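You operate a simulated robot arm through the tools that you are given. There is no shell and no other tool.

The job below is to be done with a simulated two-armed robot. You get a single attempt, and the scene is never put back.

TASK
Tamp the coping joint, seat the slate dowel and spray the joint damp.
Fine: tamp all of it with the tamper and put that back; the dowel goes right down in the dowel hole; spray after tamping. Set down upright: tamper.

Only the result counts: the job must be done as asked and must still hold three seconds after the hand-in. Knocking over, shifting, dropping, spilling or breaking anything else fails it.

THE ROBOT
Two 6-joint arms with fingered hands on one trunk that stands fixed in place. Base frame: the origin is at the foot of the trunk, x ahead of it, y to its left, z up. Units: mm, degrees, N and s.
The left shoulder is at [50, 170, 1083], the right one opposite. With the tool pointing down near the work surface each hand reaches from about 500 to 780 mm from the base axis, measured 20 degrees to its own side. Payload 3.5 kg a hand.
The tool frame of a hand sits at the grasp point between the pads (the TCP): z along the fingers, y along the line on which they close. The tips reach 26 mm beyond it. Largest opening 132 mm; the body of the gripper starts 73 mm behind the TCP. The gripper is a hand of 3 fingers: y runs from the thumb to the fingers, the wrist lies at [0, 0, -234] in the tool frame, and closing takes about 1.5 s.
Orientation is that of the tool frame in the base frame, as a unit quaternion [x, y, z, w]. With the fingers straight down and closing along the base's y, the tool's x points along the base's -x, its y along +y and its z along -z.

THE INTERFACE
- The arms move only by the tool move_arm. It takes "left_increments", "right_increments" or both (then of equal length, played together; a hand with none holds still); each is a list of rows, each a list of 7 numbers: the shift along the tool's x, y, z in units of 100 mm (1.0 is 100 mm), then the turn, a rotation vector about the tool's x, y, z in units of 120 degrees (1.0 is 120 degrees), then the finger opening in cm, from 0 to 13.2. In form: [[dx, dy, dz, ax, ay, az, jaw], ...]. A call has 1 to 20 rows; each row is the pose to reach, as a shift and turn from the pose commanded when the call began, along the tool's axes at that moment. A call with a number of a shift or a turn outside -1 to 1 is refused whole. Rows are played at 5 a second. More than 50 mm and 8.6 degrees between two rows, or a gripper value outside its range, and nothing of the call is played. A pose out of reach is approached as far as the arm can. The call stops where the force on the tool passes 40 N (or 10 N more than at its start, if that is more) or the arm is blocked; 0.2 s more then pass. The fingers move at their own pace (about 108 mm/s each) and stop on an object; they squeeze with about 24 N. The grip force told is the motor's: it shows also when the fingers shut on nothing. Time passes only in rows, and 0.2 s behind the last, so rows that repeat a pose let the fingers close. The reply holds the time, the measured pose of the TCP, the force on the tool along the base axes, the opening and the grip force, in the units named above and with some noise, with the torque about the TCP (base axes, N m) and any sound that the robot's microphone picked up, and new pictures: "pictures" is both (left out), scene, wrist or none (wrist: the cameras of the hands that moved).
- Cameras (640 x 400 px; columns grow to the right, rows downward): "scene" is now at [43.3, -2.5, 1681.5]; the picture's right is [-0.02, -1.00, 0.00], its down [-0.67, 0.01, -0.74] and it looks along [0.74, -0.01, -0.67] (base axes); focal length 340 px, centre (320, 200). "left" rides on the left gripper at [-62, 3, -92] in its tool frame; the picture's right is [-0.05, -1.00, 0.00], its down [0.83, -0.04, -0.56] and it looks along [0.55, -0.03, 0.83] (tool axes); focal length 230 px, centre (320, 200). "right" rides on the right gripper at [62, 3, -92] in its tool frame; the picture's right is [-0.05, 1.00, 0.00], its down [-0.83, -0.04, -0.56] and it looks along [-0.55, -0.03, 0.83] (tool axes); focal length 230 px, centre (320, 200). There is no depth. A picture from a camera that has moved, and an enlarged one, comes with that camera's place and axes in the base frame and with its lens.
- raise_lower(by): slides the trunk up (or, below 0, down) by that many mm; the arms and the scene camera ride with it, the base frame stays. It gives what a move gives, with no picture.
- set_grasp(shape, hand): the hand has 3 fingers and takes this shape, open, in about a second: jaw (thumb against the fingers, like two jaws); tri (thumb and two fingers); tip (a fingertip pinch); poke (one finger out to press); point (the index stretched); flat (the hand flat); cup (the hand cupped); fist (a fist). The gripper value then closes the fingers along that shape, each until it touches; the sizes above hold for jaw. It gives what a move gives, with no picture.
- turn_head(pan, tilt): turns the head with the scene camera to pan (to the left, within 86 degrees either way) and tilt (down, from -29 to 69), counted from straight ahead of the robot. It gives what a move gives, and a new picture of the scene camera.
- inspect(camera, box): a new picture of the part [left, top, right, bottom] of that camera's present view, enlarged. The clock stands still meanwhile.
- job_done(): hands the job in; it is judged then, once.

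Nothing tells you positions but the pictures and the camera data. Unless the task says otherwise, let go and move clear before handing in.

The tools are called after ">>>" by a JSON object that holds its "op" and its "data". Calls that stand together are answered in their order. move_arm: Moves the arms, as the interface text tells. Its arguments: {"type":"object","properties":{"left_increments":{"type":"array","items":{"type":"array","items":{"type":"number"}}},"right_increments":{"type":"array","items":{"type":"array","items":{"type":"number"}}},"pictures":{"type":"string","enum":["both","scene","wrist","none"]}},"required":[]} The other tools are called the same way: raise_lower (by) slides the trunk up or down; set_grasp (shape, hand) gives the hand a shape; turn_head (pan, tilt) turns the head that bears the scene camera; inspect (camera, box) takes an enlarged picture of a part of a camera's view; job_done () hands the job in.

At the start:

```text
time_s: 0.0
left_position: [536.9, 250.8, 1215.6]
left_tool_rot: [0.001, 1.0, 0.001, 0.004]
left_wrist_force: [-0.2, 1.0, -0.4]
left_moment: [0.0, 0.01, -0.02]
left_width: 131.7
left_finger_force: 0.0
left_shape: jaw
right_position: [563.7, -129.3, 1216.7]
right_tool_rot: [0.0, 1.0, 0.0, 0.0]
right_wrist_force: [0.2, -1.0, 0.1]
right_moment: [0.01, 0.03, 0.04]
right_width: 131.8
right_finger_force: 0.1
right_shape: jaw
trunk travel left (down, up): [-698.0, 12.0]
head pan, tilt: [-1.0, 41.9]
```

scene: 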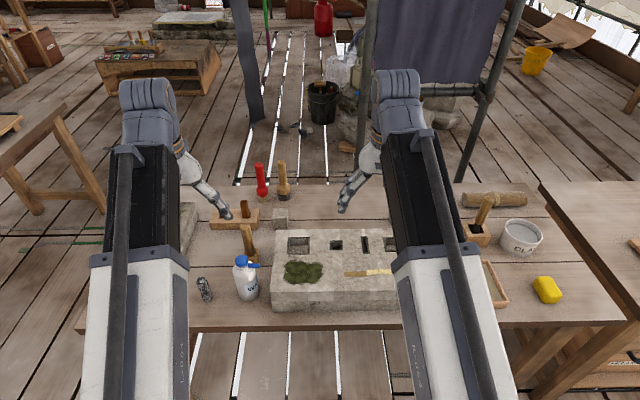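
right: 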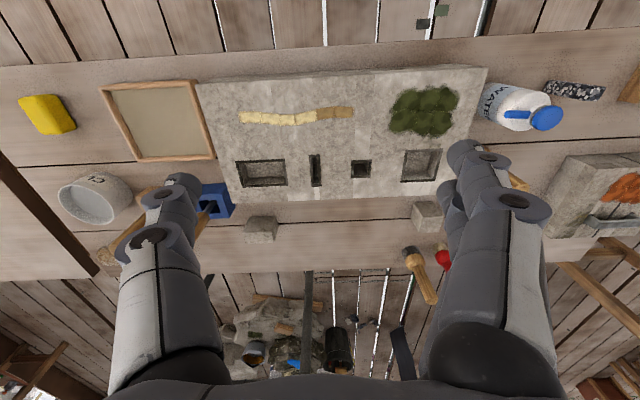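
left: 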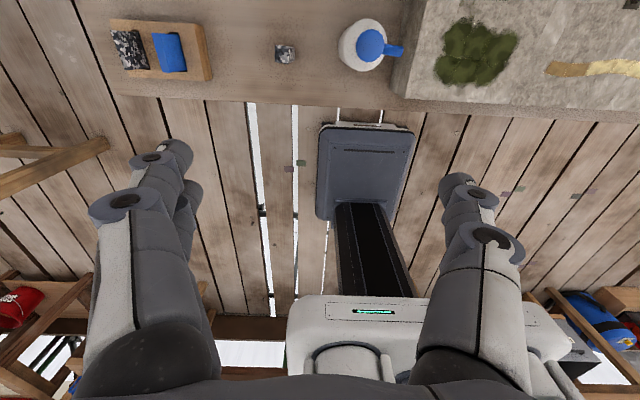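

I see a bench with a stone block that has several holes, a moss patch and a joint strip, along with tools and a water bottle around it. I'll enlarge parts of the views before moving anything.

>>> {"op": "inspect", "data": {"camera": "scene", "box": [180, 150, 420, 320]}}

>>> {"op": "inspect", "data": {"camera": "scene", "box": [400, 170, 640, 330]}}

>>> {"op": "inspect", "data": {"camera": "right", "box": [200, 60, 560, 290]}}

>>> {"op": "inspect", "data": {"camera": "right", "box": [0, 60, 300, 290]}}

>>> {"op": "inspect", "data": {"camera": "left", "box": [80, 0, 640, 120]}}

```text
2.35 times, centred on (300, 235) of scene
camera zoom: at [43.3, -2.5, 1681.5], right [-0.02, -1.0, 0.0], down [-0.67, 0.01, -0.74], along [0.74, -0.01, -0.67], focal length 800 px, centre (367, 118)
```

zoom: 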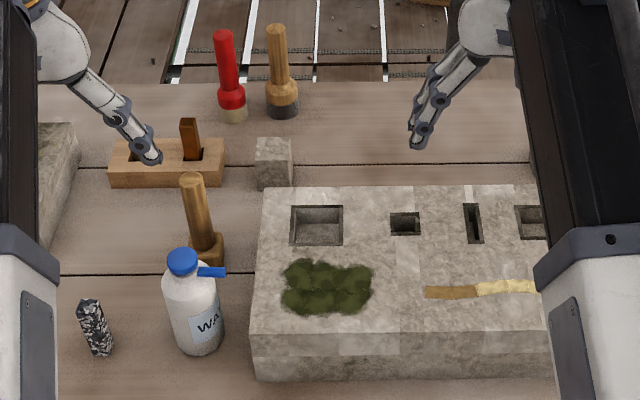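

```text
2.50 times, centred on (520, 250) of scene
camera zoom: at [43.3, -2.5, 1681.5], right [-0.02, -1.0, 0.0], down [-0.67, 0.01, -0.74], along [0.74, -0.01, -0.67], focal length 850 px, centre (-180, 75)
```

zoom: 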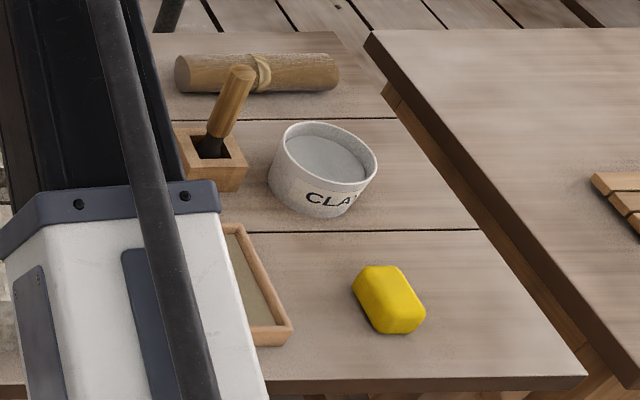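

```text
1.74 times, centred on (380, 175) of right
camera zoom: at [503.2, -126.0, 1308.2], right [0.05, 1.0, 0.0], down [0.83, -0.04, 0.56], along [0.55, -0.03, -0.83], focal length 400 px, centre (216, 244)
```

zoom: 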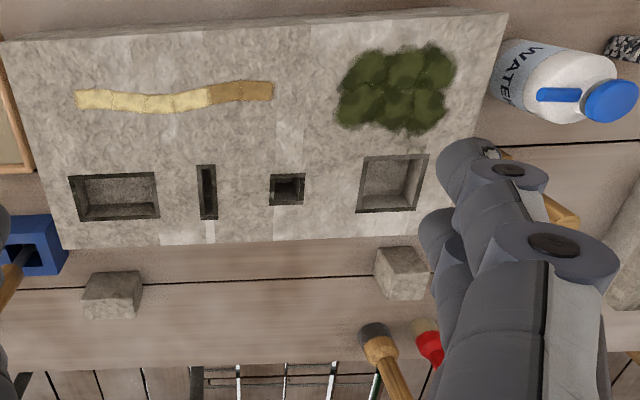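

```text
1.74 times, centred on (150, 175) of right
camera zoom: at [503.2, -126.0, 1308.2], right [0.05, 1.0, 0.0], down [0.83, -0.04, 0.56], along [0.55, -0.03, -0.83], focal length 400 px, centre (616, 244)
```

zoom: 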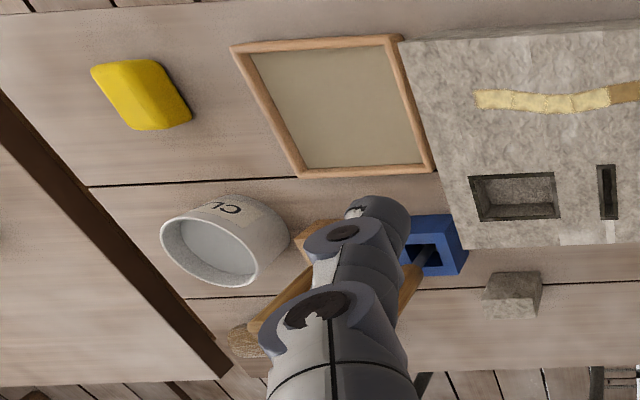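

```text
1.14 times, centred on (360, 60) of left
camera zoom: at [598.4, 255.1, 1307.1], right [0.05, -1.0, 0.0], down [-0.83, -0.04, 0.55], along [-0.55, -0.03, -0.84], focal length 263 px, centre (274, 360)
```

zoom: 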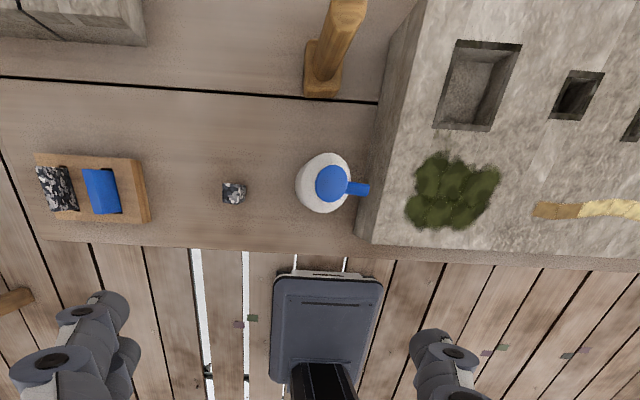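

The block top looks to be at about z 913, with its near-left corner near (541, 120). The arms hide part of the bench, so I'll spread them to get a clear view.

>>> {"op": "move_arm", "data": {"left_increments": [[0, 0.4, 0, 0, 0, 0, 13.2], [0, 0.8, 0, 0, 0, 0, 13.2], [0, 1.0, 0, 0, 0, 0, 13.2]], "right_increments": [[0, -0.4, 0, 0, 0, 0, 13.2], [0, -0.8, 0, 0, 0, 0, 13.2], [0, -1.0, 0, 0, 0, 0, 13.2]], "pictures": "none"}}

>>> {"op": "move_arm", "data": {"left_increments": [[0, 0.4, 0, 0, 0, 0, 13.2], [0, 0.8, 0, 0, 0, 0, 13.2], [0, 1.0, 0, 0, 0, 0, 13.2]], "right_increments": [[0, -0.4, 0, 0, 0, 0, 13.2], [0, -0.8, 0, 0, 0, 0, 13.2], [0, -1.0, 0, 0, 0, 0, 13.2]], "pictures": "both"}}

```text
time_s: 0.8
left_position: [537.4, 352.2, 1216.5]
left_tool_rot: [0.0, 1.0, 0.002, 0.003]
left_wrist_force: [0.2, 0.7, 0.7]
left_moment: [-0.01, 0.02, 0.0]
left_width: 131.8
left_finger_force: 0.1
left_shape: jaw
right_position: [560.9, -228.6, 1215.0]
right_tool_rot: [0.0, 1.0, 0.0, 0.0]
right_wrist_force: [-0.4, 0.3, -0.4]
right_moment: [0.02, 0.0, -0.02]
right_width: 131.9
right_finger_force: 0.1
right_shape: jaw
trunk travel left (down, up): [-698.0, 12.0]
head pan, tilt: [-1.0, 41.9]
```

```text
time_s: 1.6
left_position: [537.2, 452.7, 1216.0]
left_tool_rot: [0.0, 1.0, 0.001, 0.004]
left_wrist_force: [-0.4, 0.2, -0.2]
left_moment: [0.02, -0.01, -0.03]
left_width: 131.9
left_finger_force: 0.0
left_shape: jaw
right_position: [563.9, -326.5, 1218.1]
right_tool_rot: [0.0, 1.0, 0.001, 0.0]
right_wrist_force: [0.6, -0.6, 0.2]
right_moment: [0.0, 0.02, -0.01]
right_width: 131.8
right_finger_force: 0.1
right_shape: jaw
trunk travel left (down, up): [-698.0, 12.0]
head pan, tilt: [-1.0, 41.9]
camera scene: at [43.3, -2.6, 1681.5], right [-0.02, -1.0, 0.0], down [-0.67, 0.01, -0.74], along [0.74, -0.01, -0.67], focal length 340 px, centre (320, 200)
camera right: at [504.1, -323.1, 1310.8], right [0.05, 1.0, 0.0], down [0.83, -0.04, 0.56], along [0.55, -0.03, -0.83], focal length 230 px, centre (320, 200)
camera left: at [597.8, 456.1, 1308.7], right [0.05, -1.0, 0.0], down [-0.83, -0.04, 0.55], along [-0.55, -0.03, -0.84], focal length 230 px, centre (320, 200)
```

scene: 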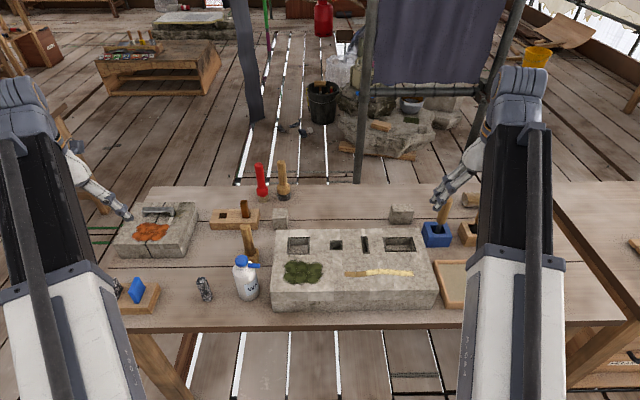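
right: 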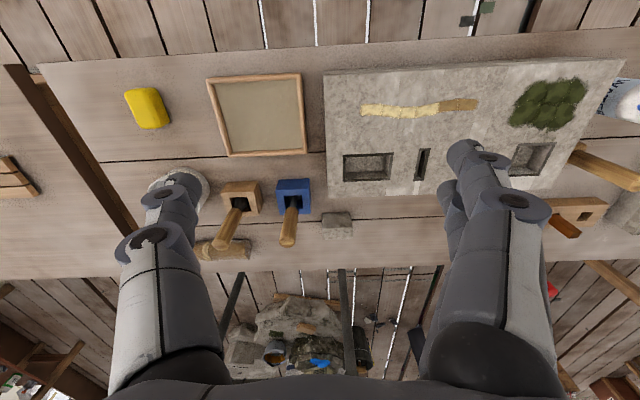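
left: 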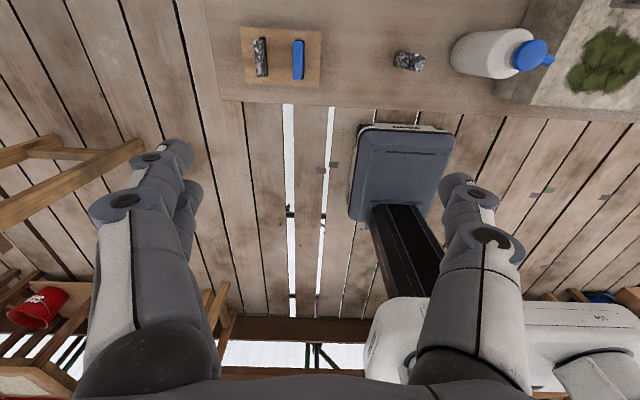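

>>> {"op": "inspect", "data": {"camera": "scene", "box": [180, 150, 320, 240]}}

>>> {"op": "inspect", "data": {"camera": "scene", "box": [260, 220, 450, 320]}}

>>> {"op": "inspect", "data": {"camera": "scene", "box": [90, 190, 280, 320]}}

>>> {"op": "inspect", "data": {"camera": "scene", "box": [370, 180, 500, 310]}}

>>> {"op": "inspect", "data": {"camera": "right", "box": [320, 60, 640, 220]}}

>>> {"op": "inspect", "data": {"camera": "left", "box": [220, 0, 640, 120]}}

```text
4.44 times, centred on (250, 195) of scene
camera zoom: at [43.3, -2.6, 1681.5], right [-0.02, -1.0, 0.0], down [-0.67, 0.01, -0.74], along [0.74, -0.01, -0.67], focal length 1510 px, centre (631, 222)
```

zoom: 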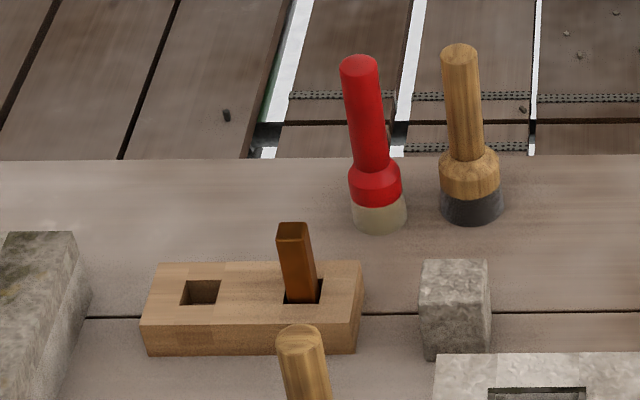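

```text
3.37 times, centred on (355, 270) of scene
camera zoom: at [43.3, -2.6, 1681.5], right [-0.02, -1.0, 0.0], down [-0.67, 0.01, -0.74], along [0.74, -0.01, -0.67], focal length 1144 px, centre (202, -36)
```

zoom: 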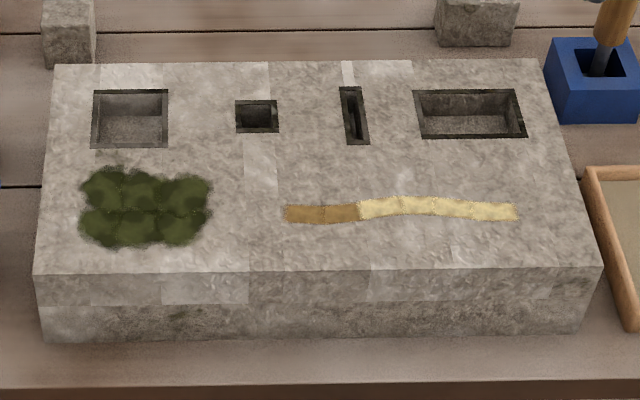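

```text
3.08 times, centred on (185, 255) of scene
camera zoom: at [43.3, -2.6, 1681.5], right [-0.02, -1.0, 0.0], down [-0.67, 0.01, -0.74], along [0.74, -0.01, -0.67], focal length 1046 px, centre (735, 31)
```

zoom: 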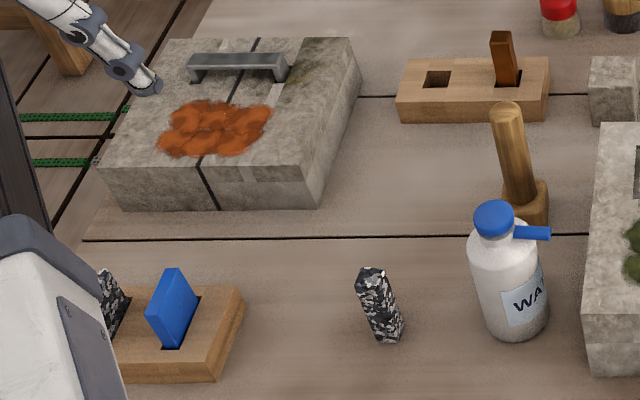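

```text
3.08 times, centred on (435, 245) of scene
camera zoom: at [43.3, -2.6, 1681.5], right [-0.02, -1.0, 0.0], down [-0.67, 0.01, -0.74], along [0.74, -0.01, -0.67], focal length 1046 px, centre (-34, 62)
```

zoom: 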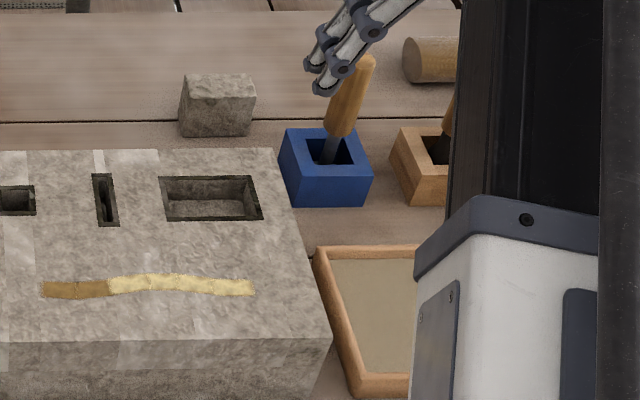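

```text
2.00 times, centred on (480, 140) of right
camera zoom: at [504.1, -323.1, 1310.8], right [0.05, 1.0, 0.0], down [0.83, -0.04, 0.56], along [0.55, -0.03, -0.83], focal length 460 px, centre (0, 320)
```

zoom: 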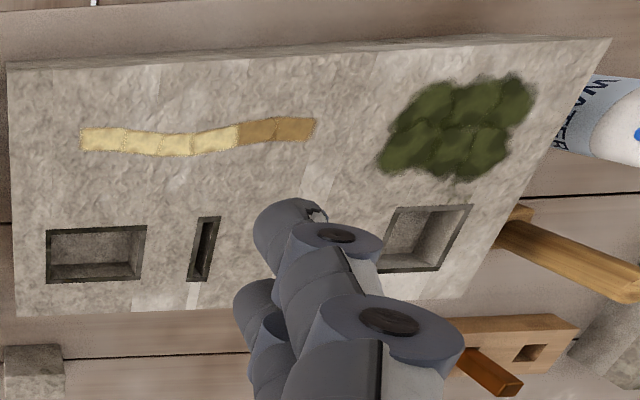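

```text
1.52 times, centred on (430, 60) of left
camera zoom: at [597.8, 456.1, 1308.7], right [0.05, -1.0, 0.0], down [-0.83, -0.04, 0.55], along [-0.55, -0.03, -0.84], focal length 351 px, centre (152, 413)
```

zoom: 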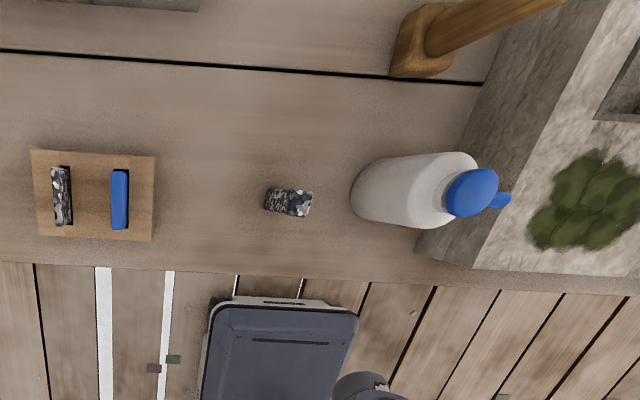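

The only tool clearly within reach is the wooden one with a square base, near (722, 200). The mallet-like tools at the back are around x 1005. I'll bring the left wrist camera over for a closer look at that tool, the bottle and the speckled peg.

>>> {"op": "move_arm", "data": {"left_increments": [[-0.3, -0.4, 0.1, 0, 0, 0, 13.2], [-0.6, -0.8, 0.2, 0, 0, 0, 13.2], [-0.8, -1.0, 0.3, 0, 0, 0, 13.2]], "pictures": "none"}}

>>> {"op": "move_arm", "data": {"left_increments": [[0, -0.4, 0.1, 0, 0, 0, 13.2], [0, -0.8, 0.2, 0, 0, 0, 13.2], [0, -1.0, 0.3, 0, 0, 0, 13.2]], "pictures": "both"}}

```text
refused: row 1 steps farther than a row can; nothing moved
```

```text
time_s: 2.4
left_position: [536.5, 351.5, 1186.6]
left_tool_rot: [0.0, 1.0, 0.001, 0.004]
left_wrist_force: [-0.1, 0.1, 0.4]
left_moment: [-0.01, 0.04, 0.01]
left_width: 132.1
left_finger_force: 0.0
left_shape: jaw
right_position: [563.1, -327.2, 1218.2]
right_tool_rot: [0.0, 1.0, 0.0, 0.0]
right_wrist_force: [-0.6, 0.7, -0.2]
right_moment: [-0.01, 0.0, 0.0]
right_width: 132.0
right_finger_force: 0.1
right_shape: jaw
trunk travel left (down, up): [-698.0, 12.0]
head pan, tilt: [-1.0, 41.9]
camera scene: at [43.4, -2.7, 1681.5], right [-0.02, -1.0, 0.0], down [-0.67, 0.01, -0.74], along [0.74, -0.01, -0.67], focal length 340 px, centre (320, 200)
camera left: at [597.9, 355.8, 1279.1], right [0.05, -1.0, 0.0], down [-0.83, -0.04, 0.55], along [-0.55, -0.03, -0.84], focal length 230 px, centre (320, 200)
```

scene: 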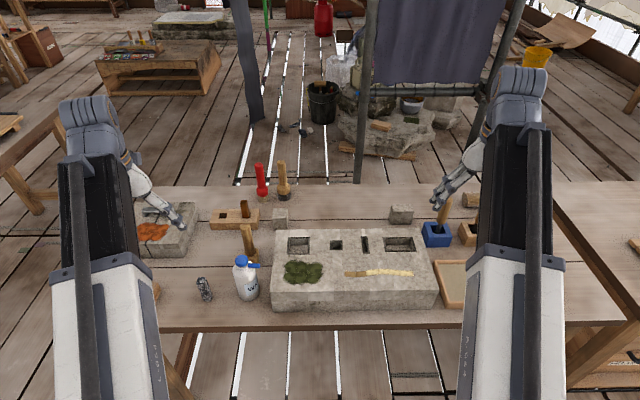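
left: 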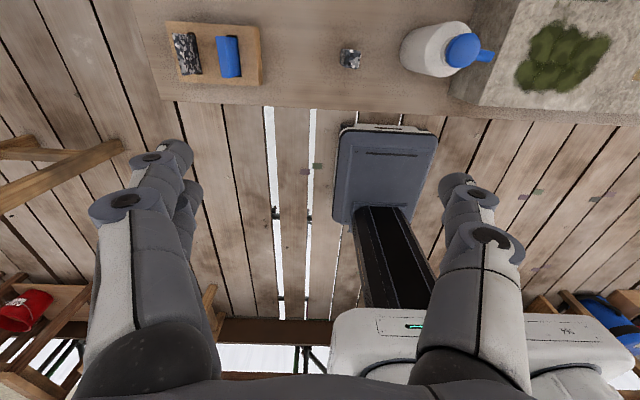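

The first move was refused because its steps were too long. I'll bring the left hand over the tools with smaller steps.

>>> {"op": "move_arm", "data": {"left_increments": [[-0.3, -0.3, 0.1, 0, 0, 0, 13.2], [-0.6, -0.6, 0.2, 0, 0, 0, 13.2], [-0.9, -0.9, 0.3, 0, 0, 0, 13.2]], "pictures": "both"}}

```text
time_s: 3.2
left_position: [628.1, 261.0, 1156.8]
left_tool_rot: [0.0, 1.0, 0.001, 0.003]
left_wrist_force: [0.2, -0.7, -0.2]
left_moment: [-0.02, -0.03, -0.01]
left_width: 131.9
left_finger_force: 0.0
left_shape: jaw
right_position: [563.4, -326.4, 1218.2]
right_tool_rot: [0.0, 1.0, 0.0, 0.001]
right_wrist_force: [-1.1, 1.2, -0.1]
right_moment: [0.01, 0.01, -0.01]
right_width: 131.7
right_finger_force: 0.1
right_shape: jaw
trunk travel left (down, up): [-698.0, 12.0]
head pan, tilt: [-1.0, 41.9]
camera scene: at [43.8, -2.9, 1681.5], right [-0.02, -1.0, 0.0], down [-0.67, 0.01, -0.74], along [0.74, -0.01, -0.67], focal length 340 px, centre (320, 200)
camera left: at [689.4, 265.6, 1248.1], right [0.05, -1.0, 0.0], down [-0.83, -0.04, 0.55], along [-0.55, -0.03, -0.83], focal length 230 px, centre (320, 200)
```

scene: 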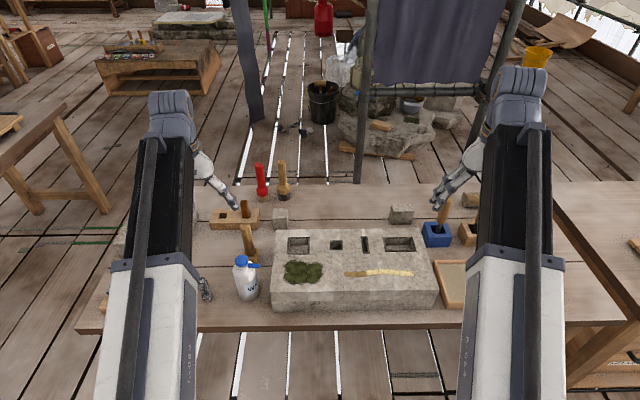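
left: 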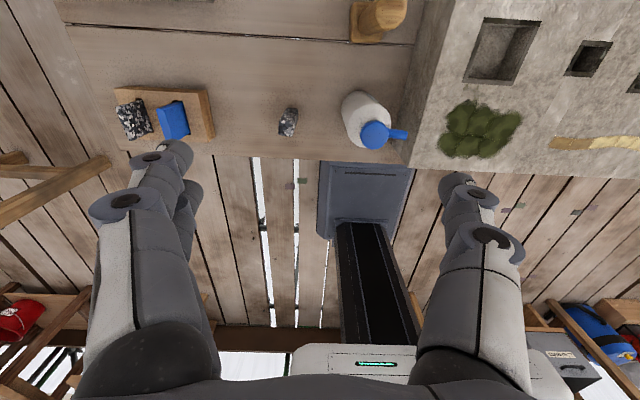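

>>> {"op": "inspect", "data": {"camera": "left", "box": [240, 80, 430, 170]}}

>>> {"op": "inspect", "data": {"camera": "left", "box": [420, 0, 640, 170]}}

>>> {"op": "inspect", "data": {"camera": "left", "box": [90, 60, 240, 160]}}

>>> {"op": "inspect", "data": {"camera": "left", "box": [330, 0, 430, 60]}}

>>> {"op": "inspect", "data": {"camera": "scene", "box": [190, 210, 280, 310]}}

>>> {"op": "inspect", "data": {"camera": "scene", "box": [270, 220, 360, 290]}}

>>> {"op": "inspect", "data": {"camera": "scene", "box": [340, 225, 430, 295]}}

>>> {"op": "inspect", "data": {"camera": "right", "box": [200, 160, 380, 260]}}

```text
3.37 times, centred on (335, 125) of left
camera zoom: at [689.4, 265.6, 1248.1], right [0.05, -1.0, 0.0], down [-0.83, -0.04, 0.55], along [-0.55, -0.03, -0.83], focal length 775 px, centre (270, 453)
```

zoom: 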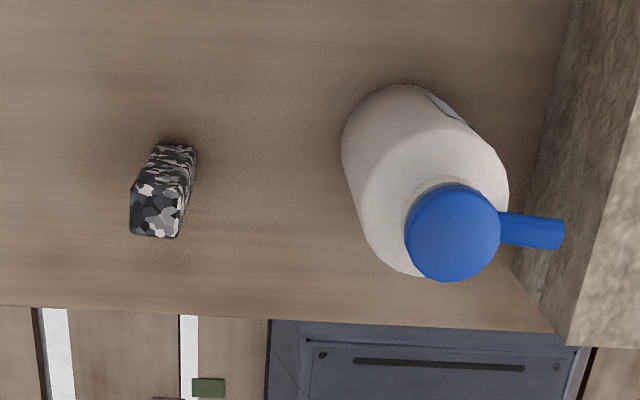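

```text
2.35 times, centred on (530, 85) of left
camera zoom: at [689.4, 265.6, 1248.1], right [0.05, -1.0, 0.0], down [-0.83, -0.04, 0.55], along [-0.55, -0.03, -0.83], focal length 541 px, centre (-174, 471)
```

zoom: 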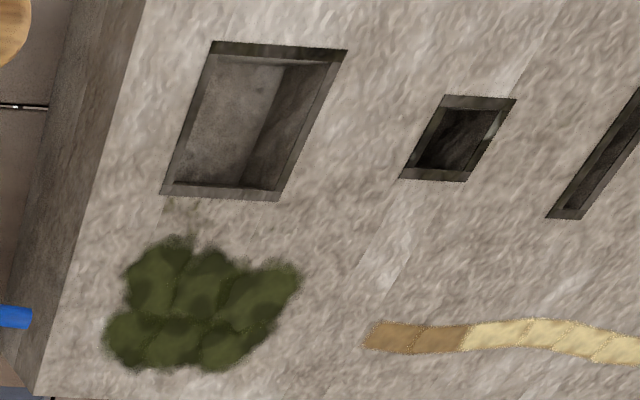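

```text
4.00 times, centred on (165, 110) of left
camera zoom: at [689.4, 265.6, 1248.1], right [0.05, -1.0, 0.0], down [-0.83, -0.04, 0.55], along [-0.55, -0.03, -0.83], focal length 920 px, centre (940, 560)
```

zoom: 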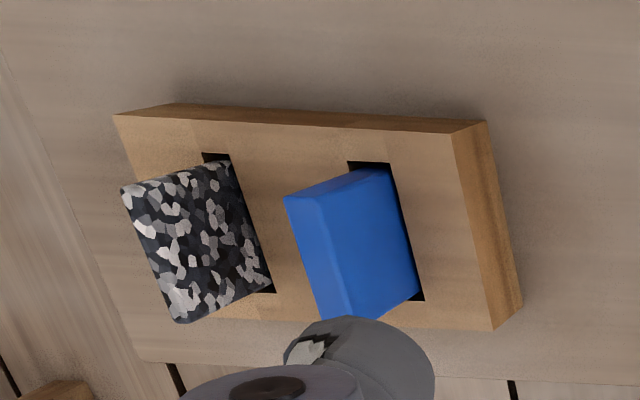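

```text
6.40 times, centred on (380, 30) of left
camera zoom: at [689.4, 265.6, 1248.1], right [0.05, -1.0, 0.0], down [-0.83, -0.04, 0.55], along [-0.55, -0.03, -0.83], focal length 1472 px, centre (-64, 1288)
```

zoom: 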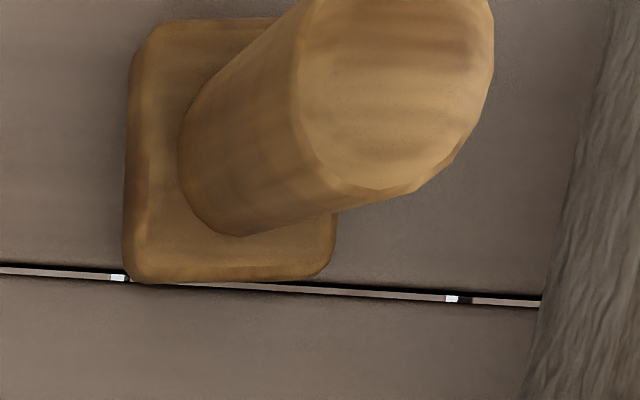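

```text
4.00 times, centred on (235, 260) of scene
camera zoom: at [43.8, -2.9, 1681.5], right [-0.02, -1.0, 0.0], down [-0.67, 0.01, -0.74], along [0.74, -0.01, -0.67], focal length 1359 px, centre (660, -40)
```

zoom: 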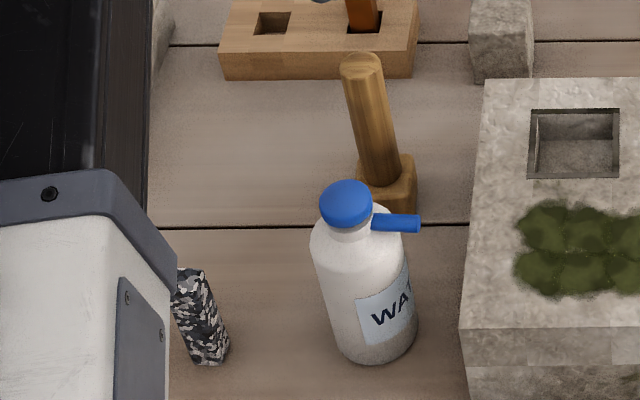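

```text
5.71 times, centred on (315, 255) of scene
camera zoom: at [43.8, -2.9, 1681.5], right [-0.02, -1.0, 0.0], down [-0.67, 0.01, -0.74], along [0.74, -0.01, -0.67], focal length 1942 px, centre (349, -114)
```

zoom: 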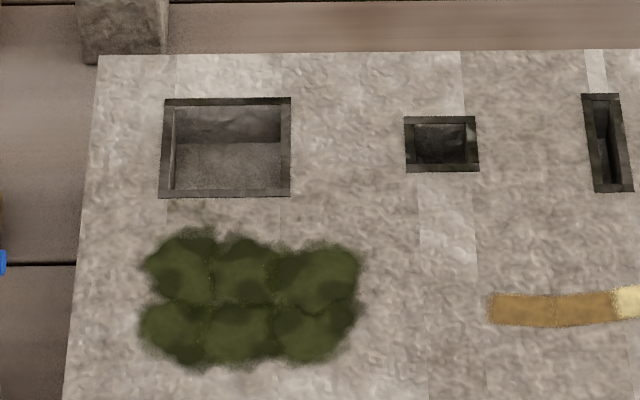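

```text
5.71 times, centred on (385, 260) of scene
camera zoom: at [43.8, -2.9, 1681.5], right [-0.02, -1.0, 0.0], down [-0.67, 0.01, -0.74], along [0.74, -0.01, -0.67], focal length 1942 px, centre (-51, -143)
```

zoom: 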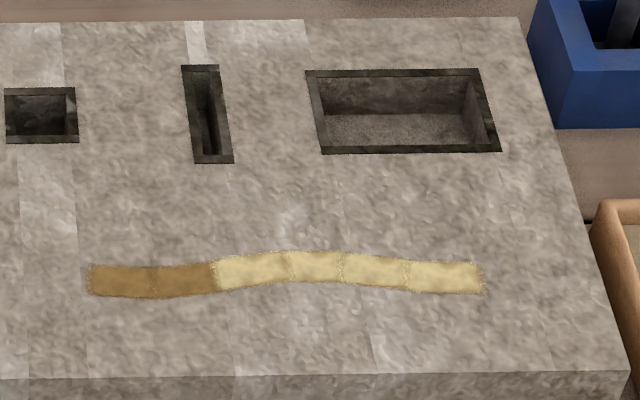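

```text
3.56 times, centred on (290, 210) of right
camera zoom: at [504.5, -322.8, 1310.5], right [0.05, 1.0, 0.0], down [0.83, -0.04, 0.55], along [0.55, -0.03, -0.83], focal length 818 px, centre (427, 164)
```

zoom: 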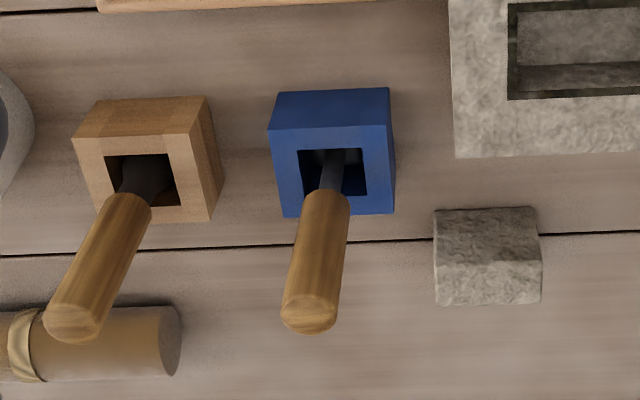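

The wooden tool with the square base and round handle is the tamper. It stands at about (719, 200), its top is near z 977, and the bench is near z 813. The speckled square peg near (588, 313) looks like the slate dowel, and the small square hole near (699, -62) is its hole. I'll pitch the left hand forward 25° for reach and bring it above the tamper handle.

>>> {"op": "move_arm", "data": {"left_increments": [[-0.2, -0.15, 0.1, 0, -0.052, 0, 9], [-0.45, -0.3, 0.2, 0, -0.104, 0, 9], [-0.7, -0.45, 0.3, 0, -0.156, 0, 9], [-0.91, -0.61, 0.4, 0, -0.208, 0, 9], [-0.91, -0.61, 0.4, 0, -0.208, 0, 9]], "pictures": "both"}}

```text
time_s: 4.4
left_position: [718.6, 199.7, 1116.2]
left_tool_rot: [0.0, 0.975, 0.001, 0.22]
left_wrist_force: [-0.1, 0.0, 0.2]
left_moment: [0.01, 0.02, 0.01]
left_width: 90.4
left_finger_force: 0.0
left_shape: jaw
right_position: [563.5, -326.3, 1218.3]
right_tool_rot: [0.001, 1.0, -0.001, 0.0]
right_wrist_force: [-0.2, 0.2, 0.3]
right_moment: [-0.01, -0.01, -0.01]
right_width: 131.9
right_finger_force: 0.0
right_shape: jaw
trunk travel left (down, up): [-698.0, 12.0]
head pan, tilt: [-1.0, 41.9]
camera scene: at [43.3, -2.5, 1681.5], right [-0.02, -1.0, 0.0], down [-0.67, 0.01, -0.74], along [0.74, -0.01, -0.67], focal length 340 px, centre (320, 200)
camera left: at [735.0, 203.3, 1225.9], right [0.05, -1.0, 0.02], down [-0.99, -0.04, 0.15], along [-0.14, -0.03, -0.99], focal length 230 px, centre (320, 200)
```

scene: 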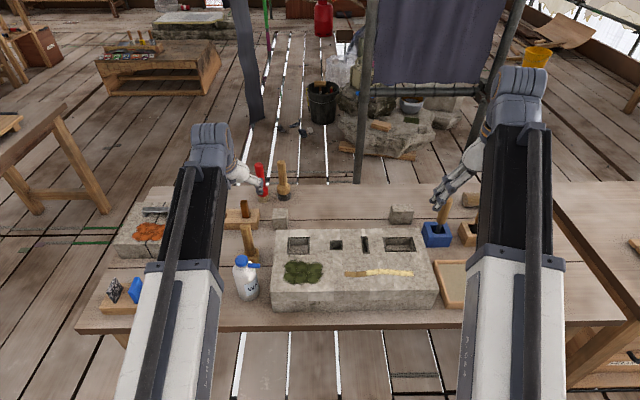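
left: 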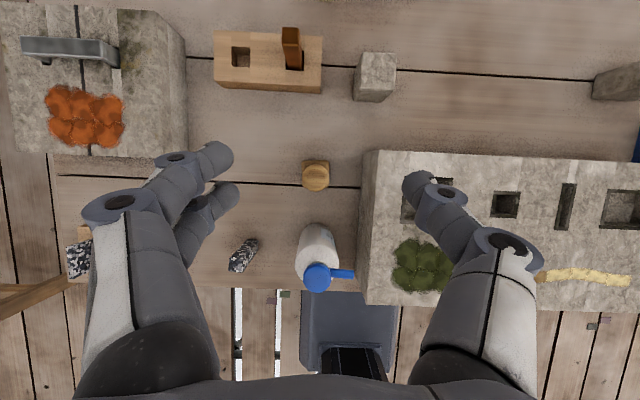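

The view is clear now: the handle sits nearly below the wrist camera, with the fingers on either side of it. I'll enlarge this view to refine the handle position and look at the other objects.

>>> {"op": "inspect", "data": {"camera": "left", "box": [270, 130, 370, 210]}}

>>> {"op": "inspect", "data": {"camera": "left", "box": [210, 210, 370, 310]}}

>>> {"op": "inspect", "data": {"camera": "left", "box": [360, 140, 640, 315]}}

>>> {"op": "inspect", "data": {"camera": "left", "box": [200, 10, 420, 120]}}

```text
5.00 times, centred on (320, 170) of left
camera zoom: at [735.0, 203.3, 1225.9], right [0.05, -1.0, 0.02], down [-0.99, -0.04, 0.15], along [-0.14, -0.03, -0.99], focal length 1150 px, centre (320, 350)
```

zoom: 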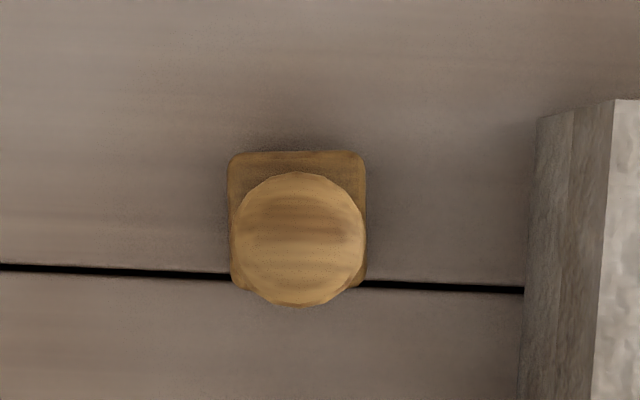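

```text
4.00 times, centred on (290, 260) of left
camera zoom: at [735.0, 203.3, 1225.9], right [0.05, -1.0, 0.02], down [-0.99, -0.04, 0.15], along [-0.14, -0.03, -0.99], focal length 920 px, centre (440, -40)
```

zoom: 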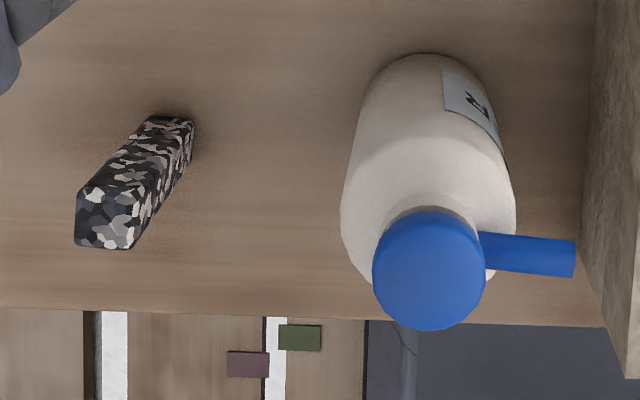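

```text
2.29 times, centred on (500, 228) of left
camera zoom: at [735.0, 203.3, 1225.9], right [0.05, -1.0, 0.02], down [-0.99, -0.04, 0.15], along [-0.14, -0.03, -0.99], focal length 526 px, centre (-91, 137)
```

zoom: 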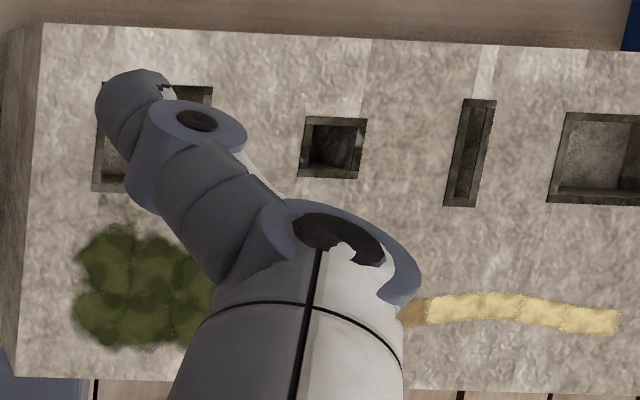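

```text
2.91 times, centred on (310, 65) of left
camera zoom: at [735.0, 203.3, 1225.9], right [0.05, -1.0, 0.02], down [-0.99, -0.04, 0.15], along [-0.14, -0.03, -0.99], focal length 669 px, centre (349, 593)
```

zoom: 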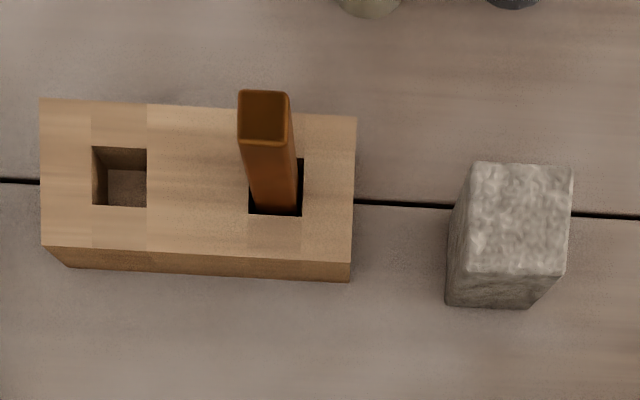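

The handle centre is at about (722, 201), about 29 mm across, on a 46 mm square base. I'll descend over it in two stages.

>>> {"op": "move_arm", "data": {"left_increments": [[0.1, 0.003, 0.229, 0, 0, 0, 9], [0.2, 0.006, 0.458, 0, 0, 0, 9], [0.3, 0.01, 0.687, 0, 0, 0, 9], [0.402, 0.013, 0.917, 0, 0, 0, 9]], "pictures": "both"}}

```text
time_s: 5.4
left_position: [722.8, 203.4, 1013.3]
left_tool_rot: [0.0, 0.976, 0.001, 0.219]
left_wrist_force: [0.2, 0.4, -0.5]
left_moment: [0.02, -0.02, -0.02]
left_width: 90.6
left_finger_force: 0.0
left_shape: jaw
right_position: [563.3, -326.9, 1218.7]
right_tool_rot: [-0.001, 1.0, 0.0, 0.001]
right_wrist_force: [0.9, 0.3, 0.0]
right_moment: [-0.02, 0.01, 0.01]
right_width: 131.7
right_finger_force: 0.1
right_shape: jaw
trunk travel left (down, up): [-698.0, 12.0]
head pan, tilt: [-1.0, 41.9]
camera scene: at [43.5, -2.5, 1681.5], right [-0.02, -1.0, 0.0], down [-0.67, 0.01, -0.74], along [0.74, -0.01, -0.67], focal length 340 px, centre (320, 200)
camera left: at [739.4, 207.0, 1123.4], right [0.05, -1.0, 0.02], down [-0.99, -0.04, 0.15], along [-0.14, -0.03, -0.99], focal length 230 px, centre (320, 200)
```

scene: 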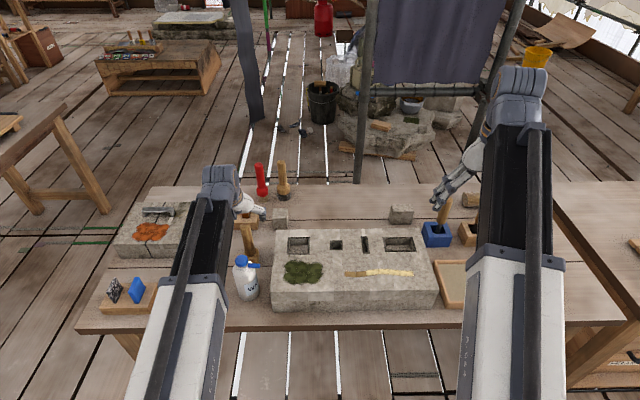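
left: 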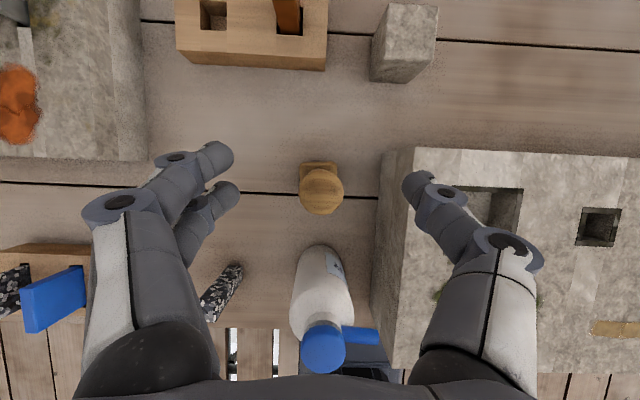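

The handle is centred between the fingers. I'll go down to the grasp height of about z 915.

>>> {"op": "move_arm", "data": {"left_increments": [[0.1, -0.002, 0.225, 0, 0, 0, 7], [0.2, -0.004, 0.45, 0, 0, 0, 7], [0.3, -0.006, 0.675, 0, 0, 0, 7], [0.405, -0.008, 0.895, 0, 0, 0, 7], [0.405, -0.008, 0.895, 0, 0, 0, 7]], "pictures": "both"}}

```text
time_s: 6.6
left_position: [724.6, 200.6, 917.8]
left_tool_rot: [0.001, 0.976, 0.0, 0.219]
left_wrist_force: [-0.5, -0.4, 0.0]
left_moment: [0.0, 0.03, 0.03]
left_width: 70.6
left_finger_force: 0.1
left_shape: jaw
right_position: [564.0, -326.9, 1218.3]
right_tool_rot: [0.0, 1.0, 0.0, 0.0]
right_wrist_force: [-0.4, 0.4, 0.1]
right_moment: [0.01, 0.0, 0.04]
right_width: 132.0
right_finger_force: 0.0
right_shape: jaw
trunk travel left (down, up): [-698.0, 12.0]
head pan, tilt: [-1.0, 41.9]
camera scene: at [43.3, -2.6, 1681.5], right [-0.02, -1.0, 0.0], down [-0.67, 0.01, -0.74], along [0.74, -0.01, -0.67], focal length 340 px, centre (320, 200)
camera left: at [740.2, 204.2, 1026.8], right [0.05, -1.0, 0.02], down [-0.99, -0.04, 0.15], along [-0.15, -0.03, -0.99], focal length 230 px, centre (320, 200)
```

scene: 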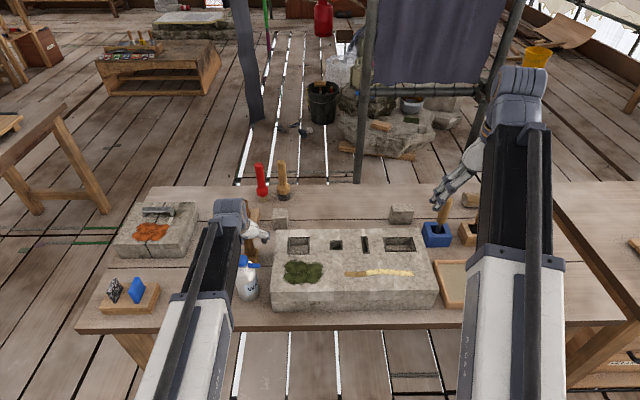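
left: 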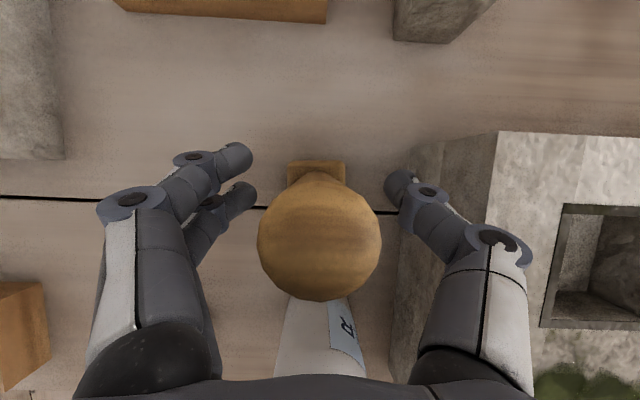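

The handle is between the fingers, so I'll close on it.

>>> {"op": "move_arm", "data": {"left_increments": [[0, 0, 0, 0, 0, 0, 3], [0, 0, 0, 0, 0, 0, 2], [0, 0, 0, 0, 0, 0, 1], [0, 0, 0, 0, 0, 0, 0], [0, 0, 0, 0, 0, 0, 0], [0, 0, 0, 0, 0, 0, 0], [0, 0, 0, 0, 0, 0, 0], [0, 0, 0, 0, 0, 0, 0]], "pictures": "both"}}

```text
time_s: 8.4
left_position: [723.9, 200.1, 918.1]
left_tool_rot: [0.0, 0.976, 0.001, 0.219]
left_wrist_force: [-0.3, -0.7, 0.0]
left_moment: [-0.01, 0.12, 0.02]
left_width: 13.3
left_finger_force: 24.0
left_shape: jaw
right_position: [563.9, -326.1, 1218.8]
right_tool_rot: [0.0, 1.0, 0.0, 0.0]
right_wrist_force: [-0.2, 0.0, -0.3]
right_moment: [0.04, -0.01, -0.01]
right_width: 132.1
right_finger_force: 0.0
right_shape: jaw
trunk travel left (down, up): [-698.0, 12.0]
head pan, tilt: [-1.0, 41.9]
camera scene: at [43.3, -2.6, 1681.5], right [-0.02, -1.0, 0.0], down [-0.67, 0.01, -0.74], along [0.74, -0.01, -0.67], focal length 340 px, centre (320, 200)
camera left: at [740.3, 204.2, 1027.1], right [0.05, -1.0, 0.02], down [-0.99, -0.04, 0.15], along [-0.15, -0.03, -0.99], focal length 230 px, centre (320, 200)
```

scene: 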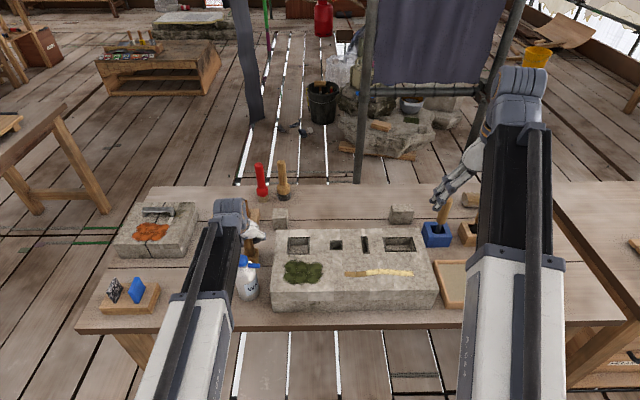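
left: 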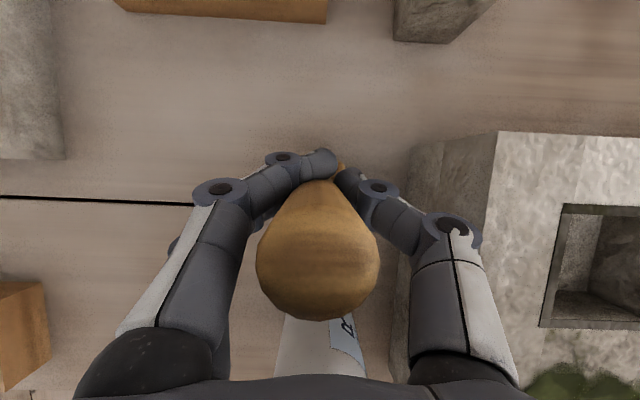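

The fingers closed to a reading of 13 mm, which is less than the handle's width. I'll look closely at how the handle sits in the hand.

>>> {"op": "inspect", "data": {"camera": "left", "box": [200, 120, 480, 340]}}

>>> {"op": "inspect", "data": {"camera": "scene", "box": [200, 190, 300, 310]}}

>>> {"op": "inspect", "data": {"camera": "right", "box": [540, 120, 640, 220]}}

```text
1.82 times, centred on (340, 230) of left
camera zoom: at [740.3, 204.2, 1027.1], right [0.05, -1.0, 0.02], down [-0.99, -0.04, 0.15], along [-0.15, -0.03, -0.99], focal length 418 px, centre (284, 146)
```

zoom: 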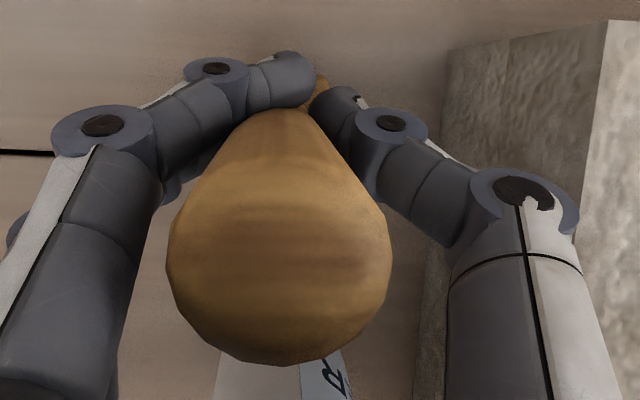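

```text
3.33 times, centred on (250, 250) of scene
camera zoom: at [43.3, -2.6, 1681.5], right [-0.02, -1.0, 0.0], down [-0.67, 0.01, -0.74], along [0.74, -0.01, -0.67], focal length 1133 px, centre (553, 33)
```

zoom: 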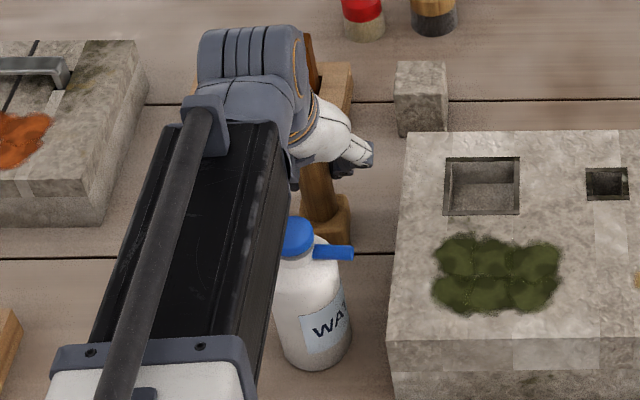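

```text
4.00 times, centred on (590, 170) of right
camera zoom: at [504.0, -322.8, 1310.7], right [0.05, 1.0, 0.0], down [0.83, -0.04, 0.56], along [0.55, -0.03, -0.83], focal length 920 px, centre (-760, 320)
```

zoom: 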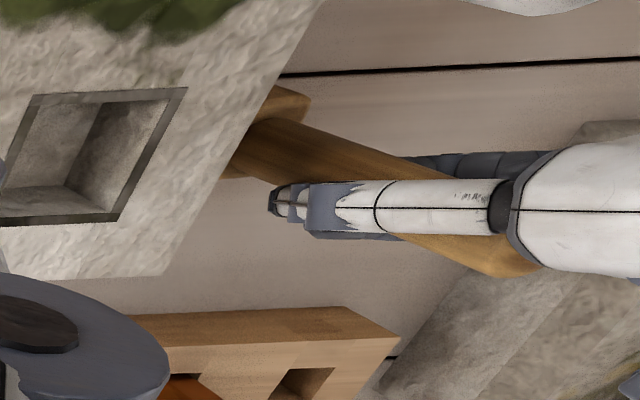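

The fingertips have wrapped round the far side of the handle, so it is caged in the grip. I'll lift it a little and check that it comes up straight.

>>> {"op": "move_arm", "data": {"left_increments": [[-0.043, 0, -0.09, 0, 0, 0, 0], [-0.086, 0, -0.18, 0, 0, 0, 0], [-0.129, 0, -0.271, 0, 0, 0, 0]], "pictures": "both"}}

>>> {"op": "inspect", "data": {"camera": "right", "box": [540, 120, 640, 220]}}

>>> {"op": "inspect", "data": {"camera": "scene", "box": [200, 190, 300, 310]}}

```text
time_s: 9.2
left_position: [725.1, 199.9, 949.6]
left_tool_rot: [0.002, 0.976, 0.001, 0.219]
left_wrist_force: [0.2, 0.2, -2.1]
left_moment: [0.02, 0.01, 0.0]
left_width: 12.1
left_finger_force: 23.7
left_shape: jaw
right_position: [564.1, -326.5, 1218.4]
right_tool_rot: [0.0, 1.0, 0.0, 0.0]
right_wrist_force: [0.5, 0.5, 0.1]
right_moment: [-0.04, -0.02, 0.01]
right_width: 132.0
right_finger_force: 0.0
right_shape: jaw
trunk travel left (down, up): [-698.0, 12.0]
head pan, tilt: [-1.0, 41.9]
camera scene: at [43.5, -2.5, 1681.5], right [-0.02, -1.0, 0.0], down [-0.67, 0.01, -0.74], along [0.74, -0.01, -0.67], focal length 340 px, centre (320, 200)
camera left: at [741.3, 203.5, 1058.5], right [0.05, -1.0, 0.02], down [-0.99, -0.04, 0.15], along [-0.15, -0.03, -0.99], focal length 230 px, centre (320, 200)
```

scene: 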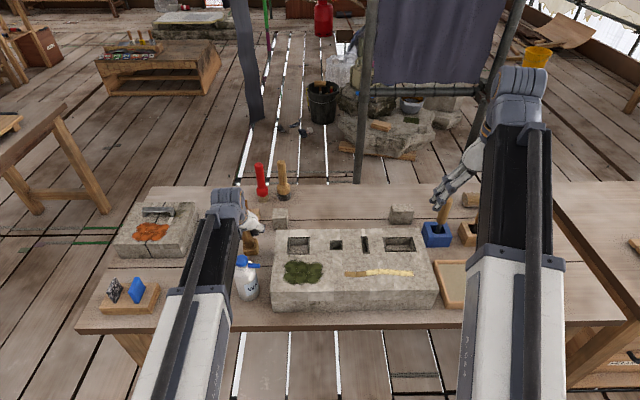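
left: 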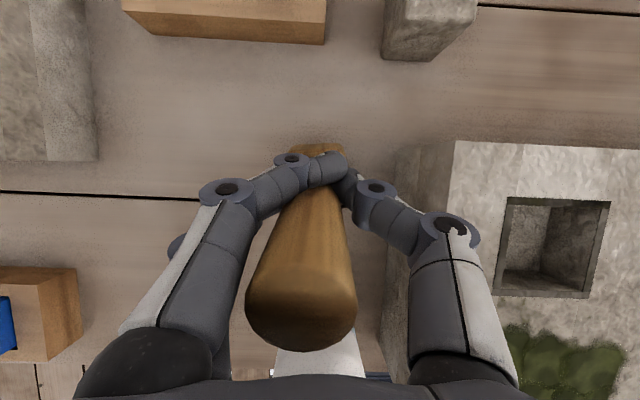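

```text
4.00 times, centred on (590, 170) of right
camera zoom: at [504.2, -322.7, 1310.7], right [0.05, 1.0, 0.0], down [0.83, -0.04, 0.56], along [0.55, -0.03, -0.83], focal length 920 px, centre (-760, 320)
```

zoom: 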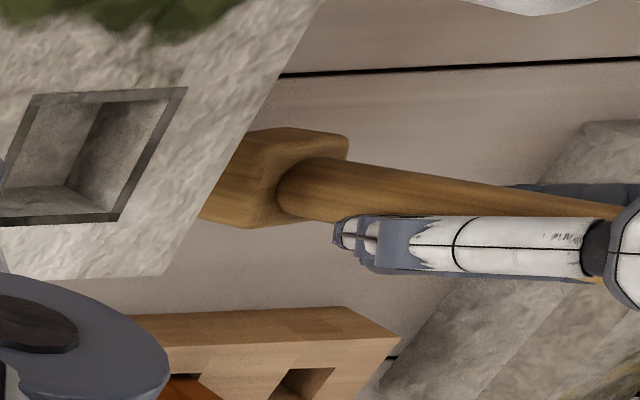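

```text
3.33 times, centred on (250, 250) of scene
camera zoom: at [43.5, -2.5, 1681.5], right [-0.02, -1.0, 0.0], down [-0.67, 0.01, -0.74], along [0.74, -0.01, -0.67], focal length 1133 px, centre (553, 33)
```

zoom: 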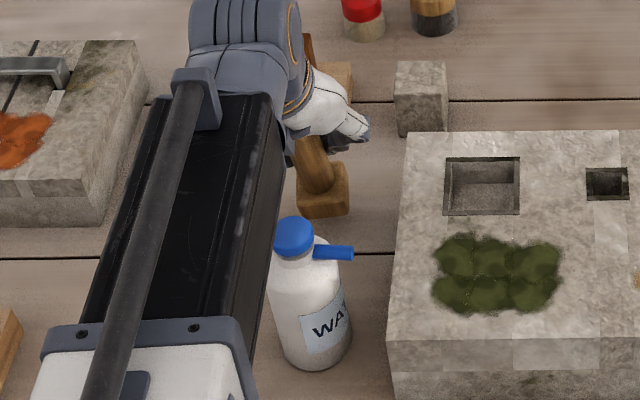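

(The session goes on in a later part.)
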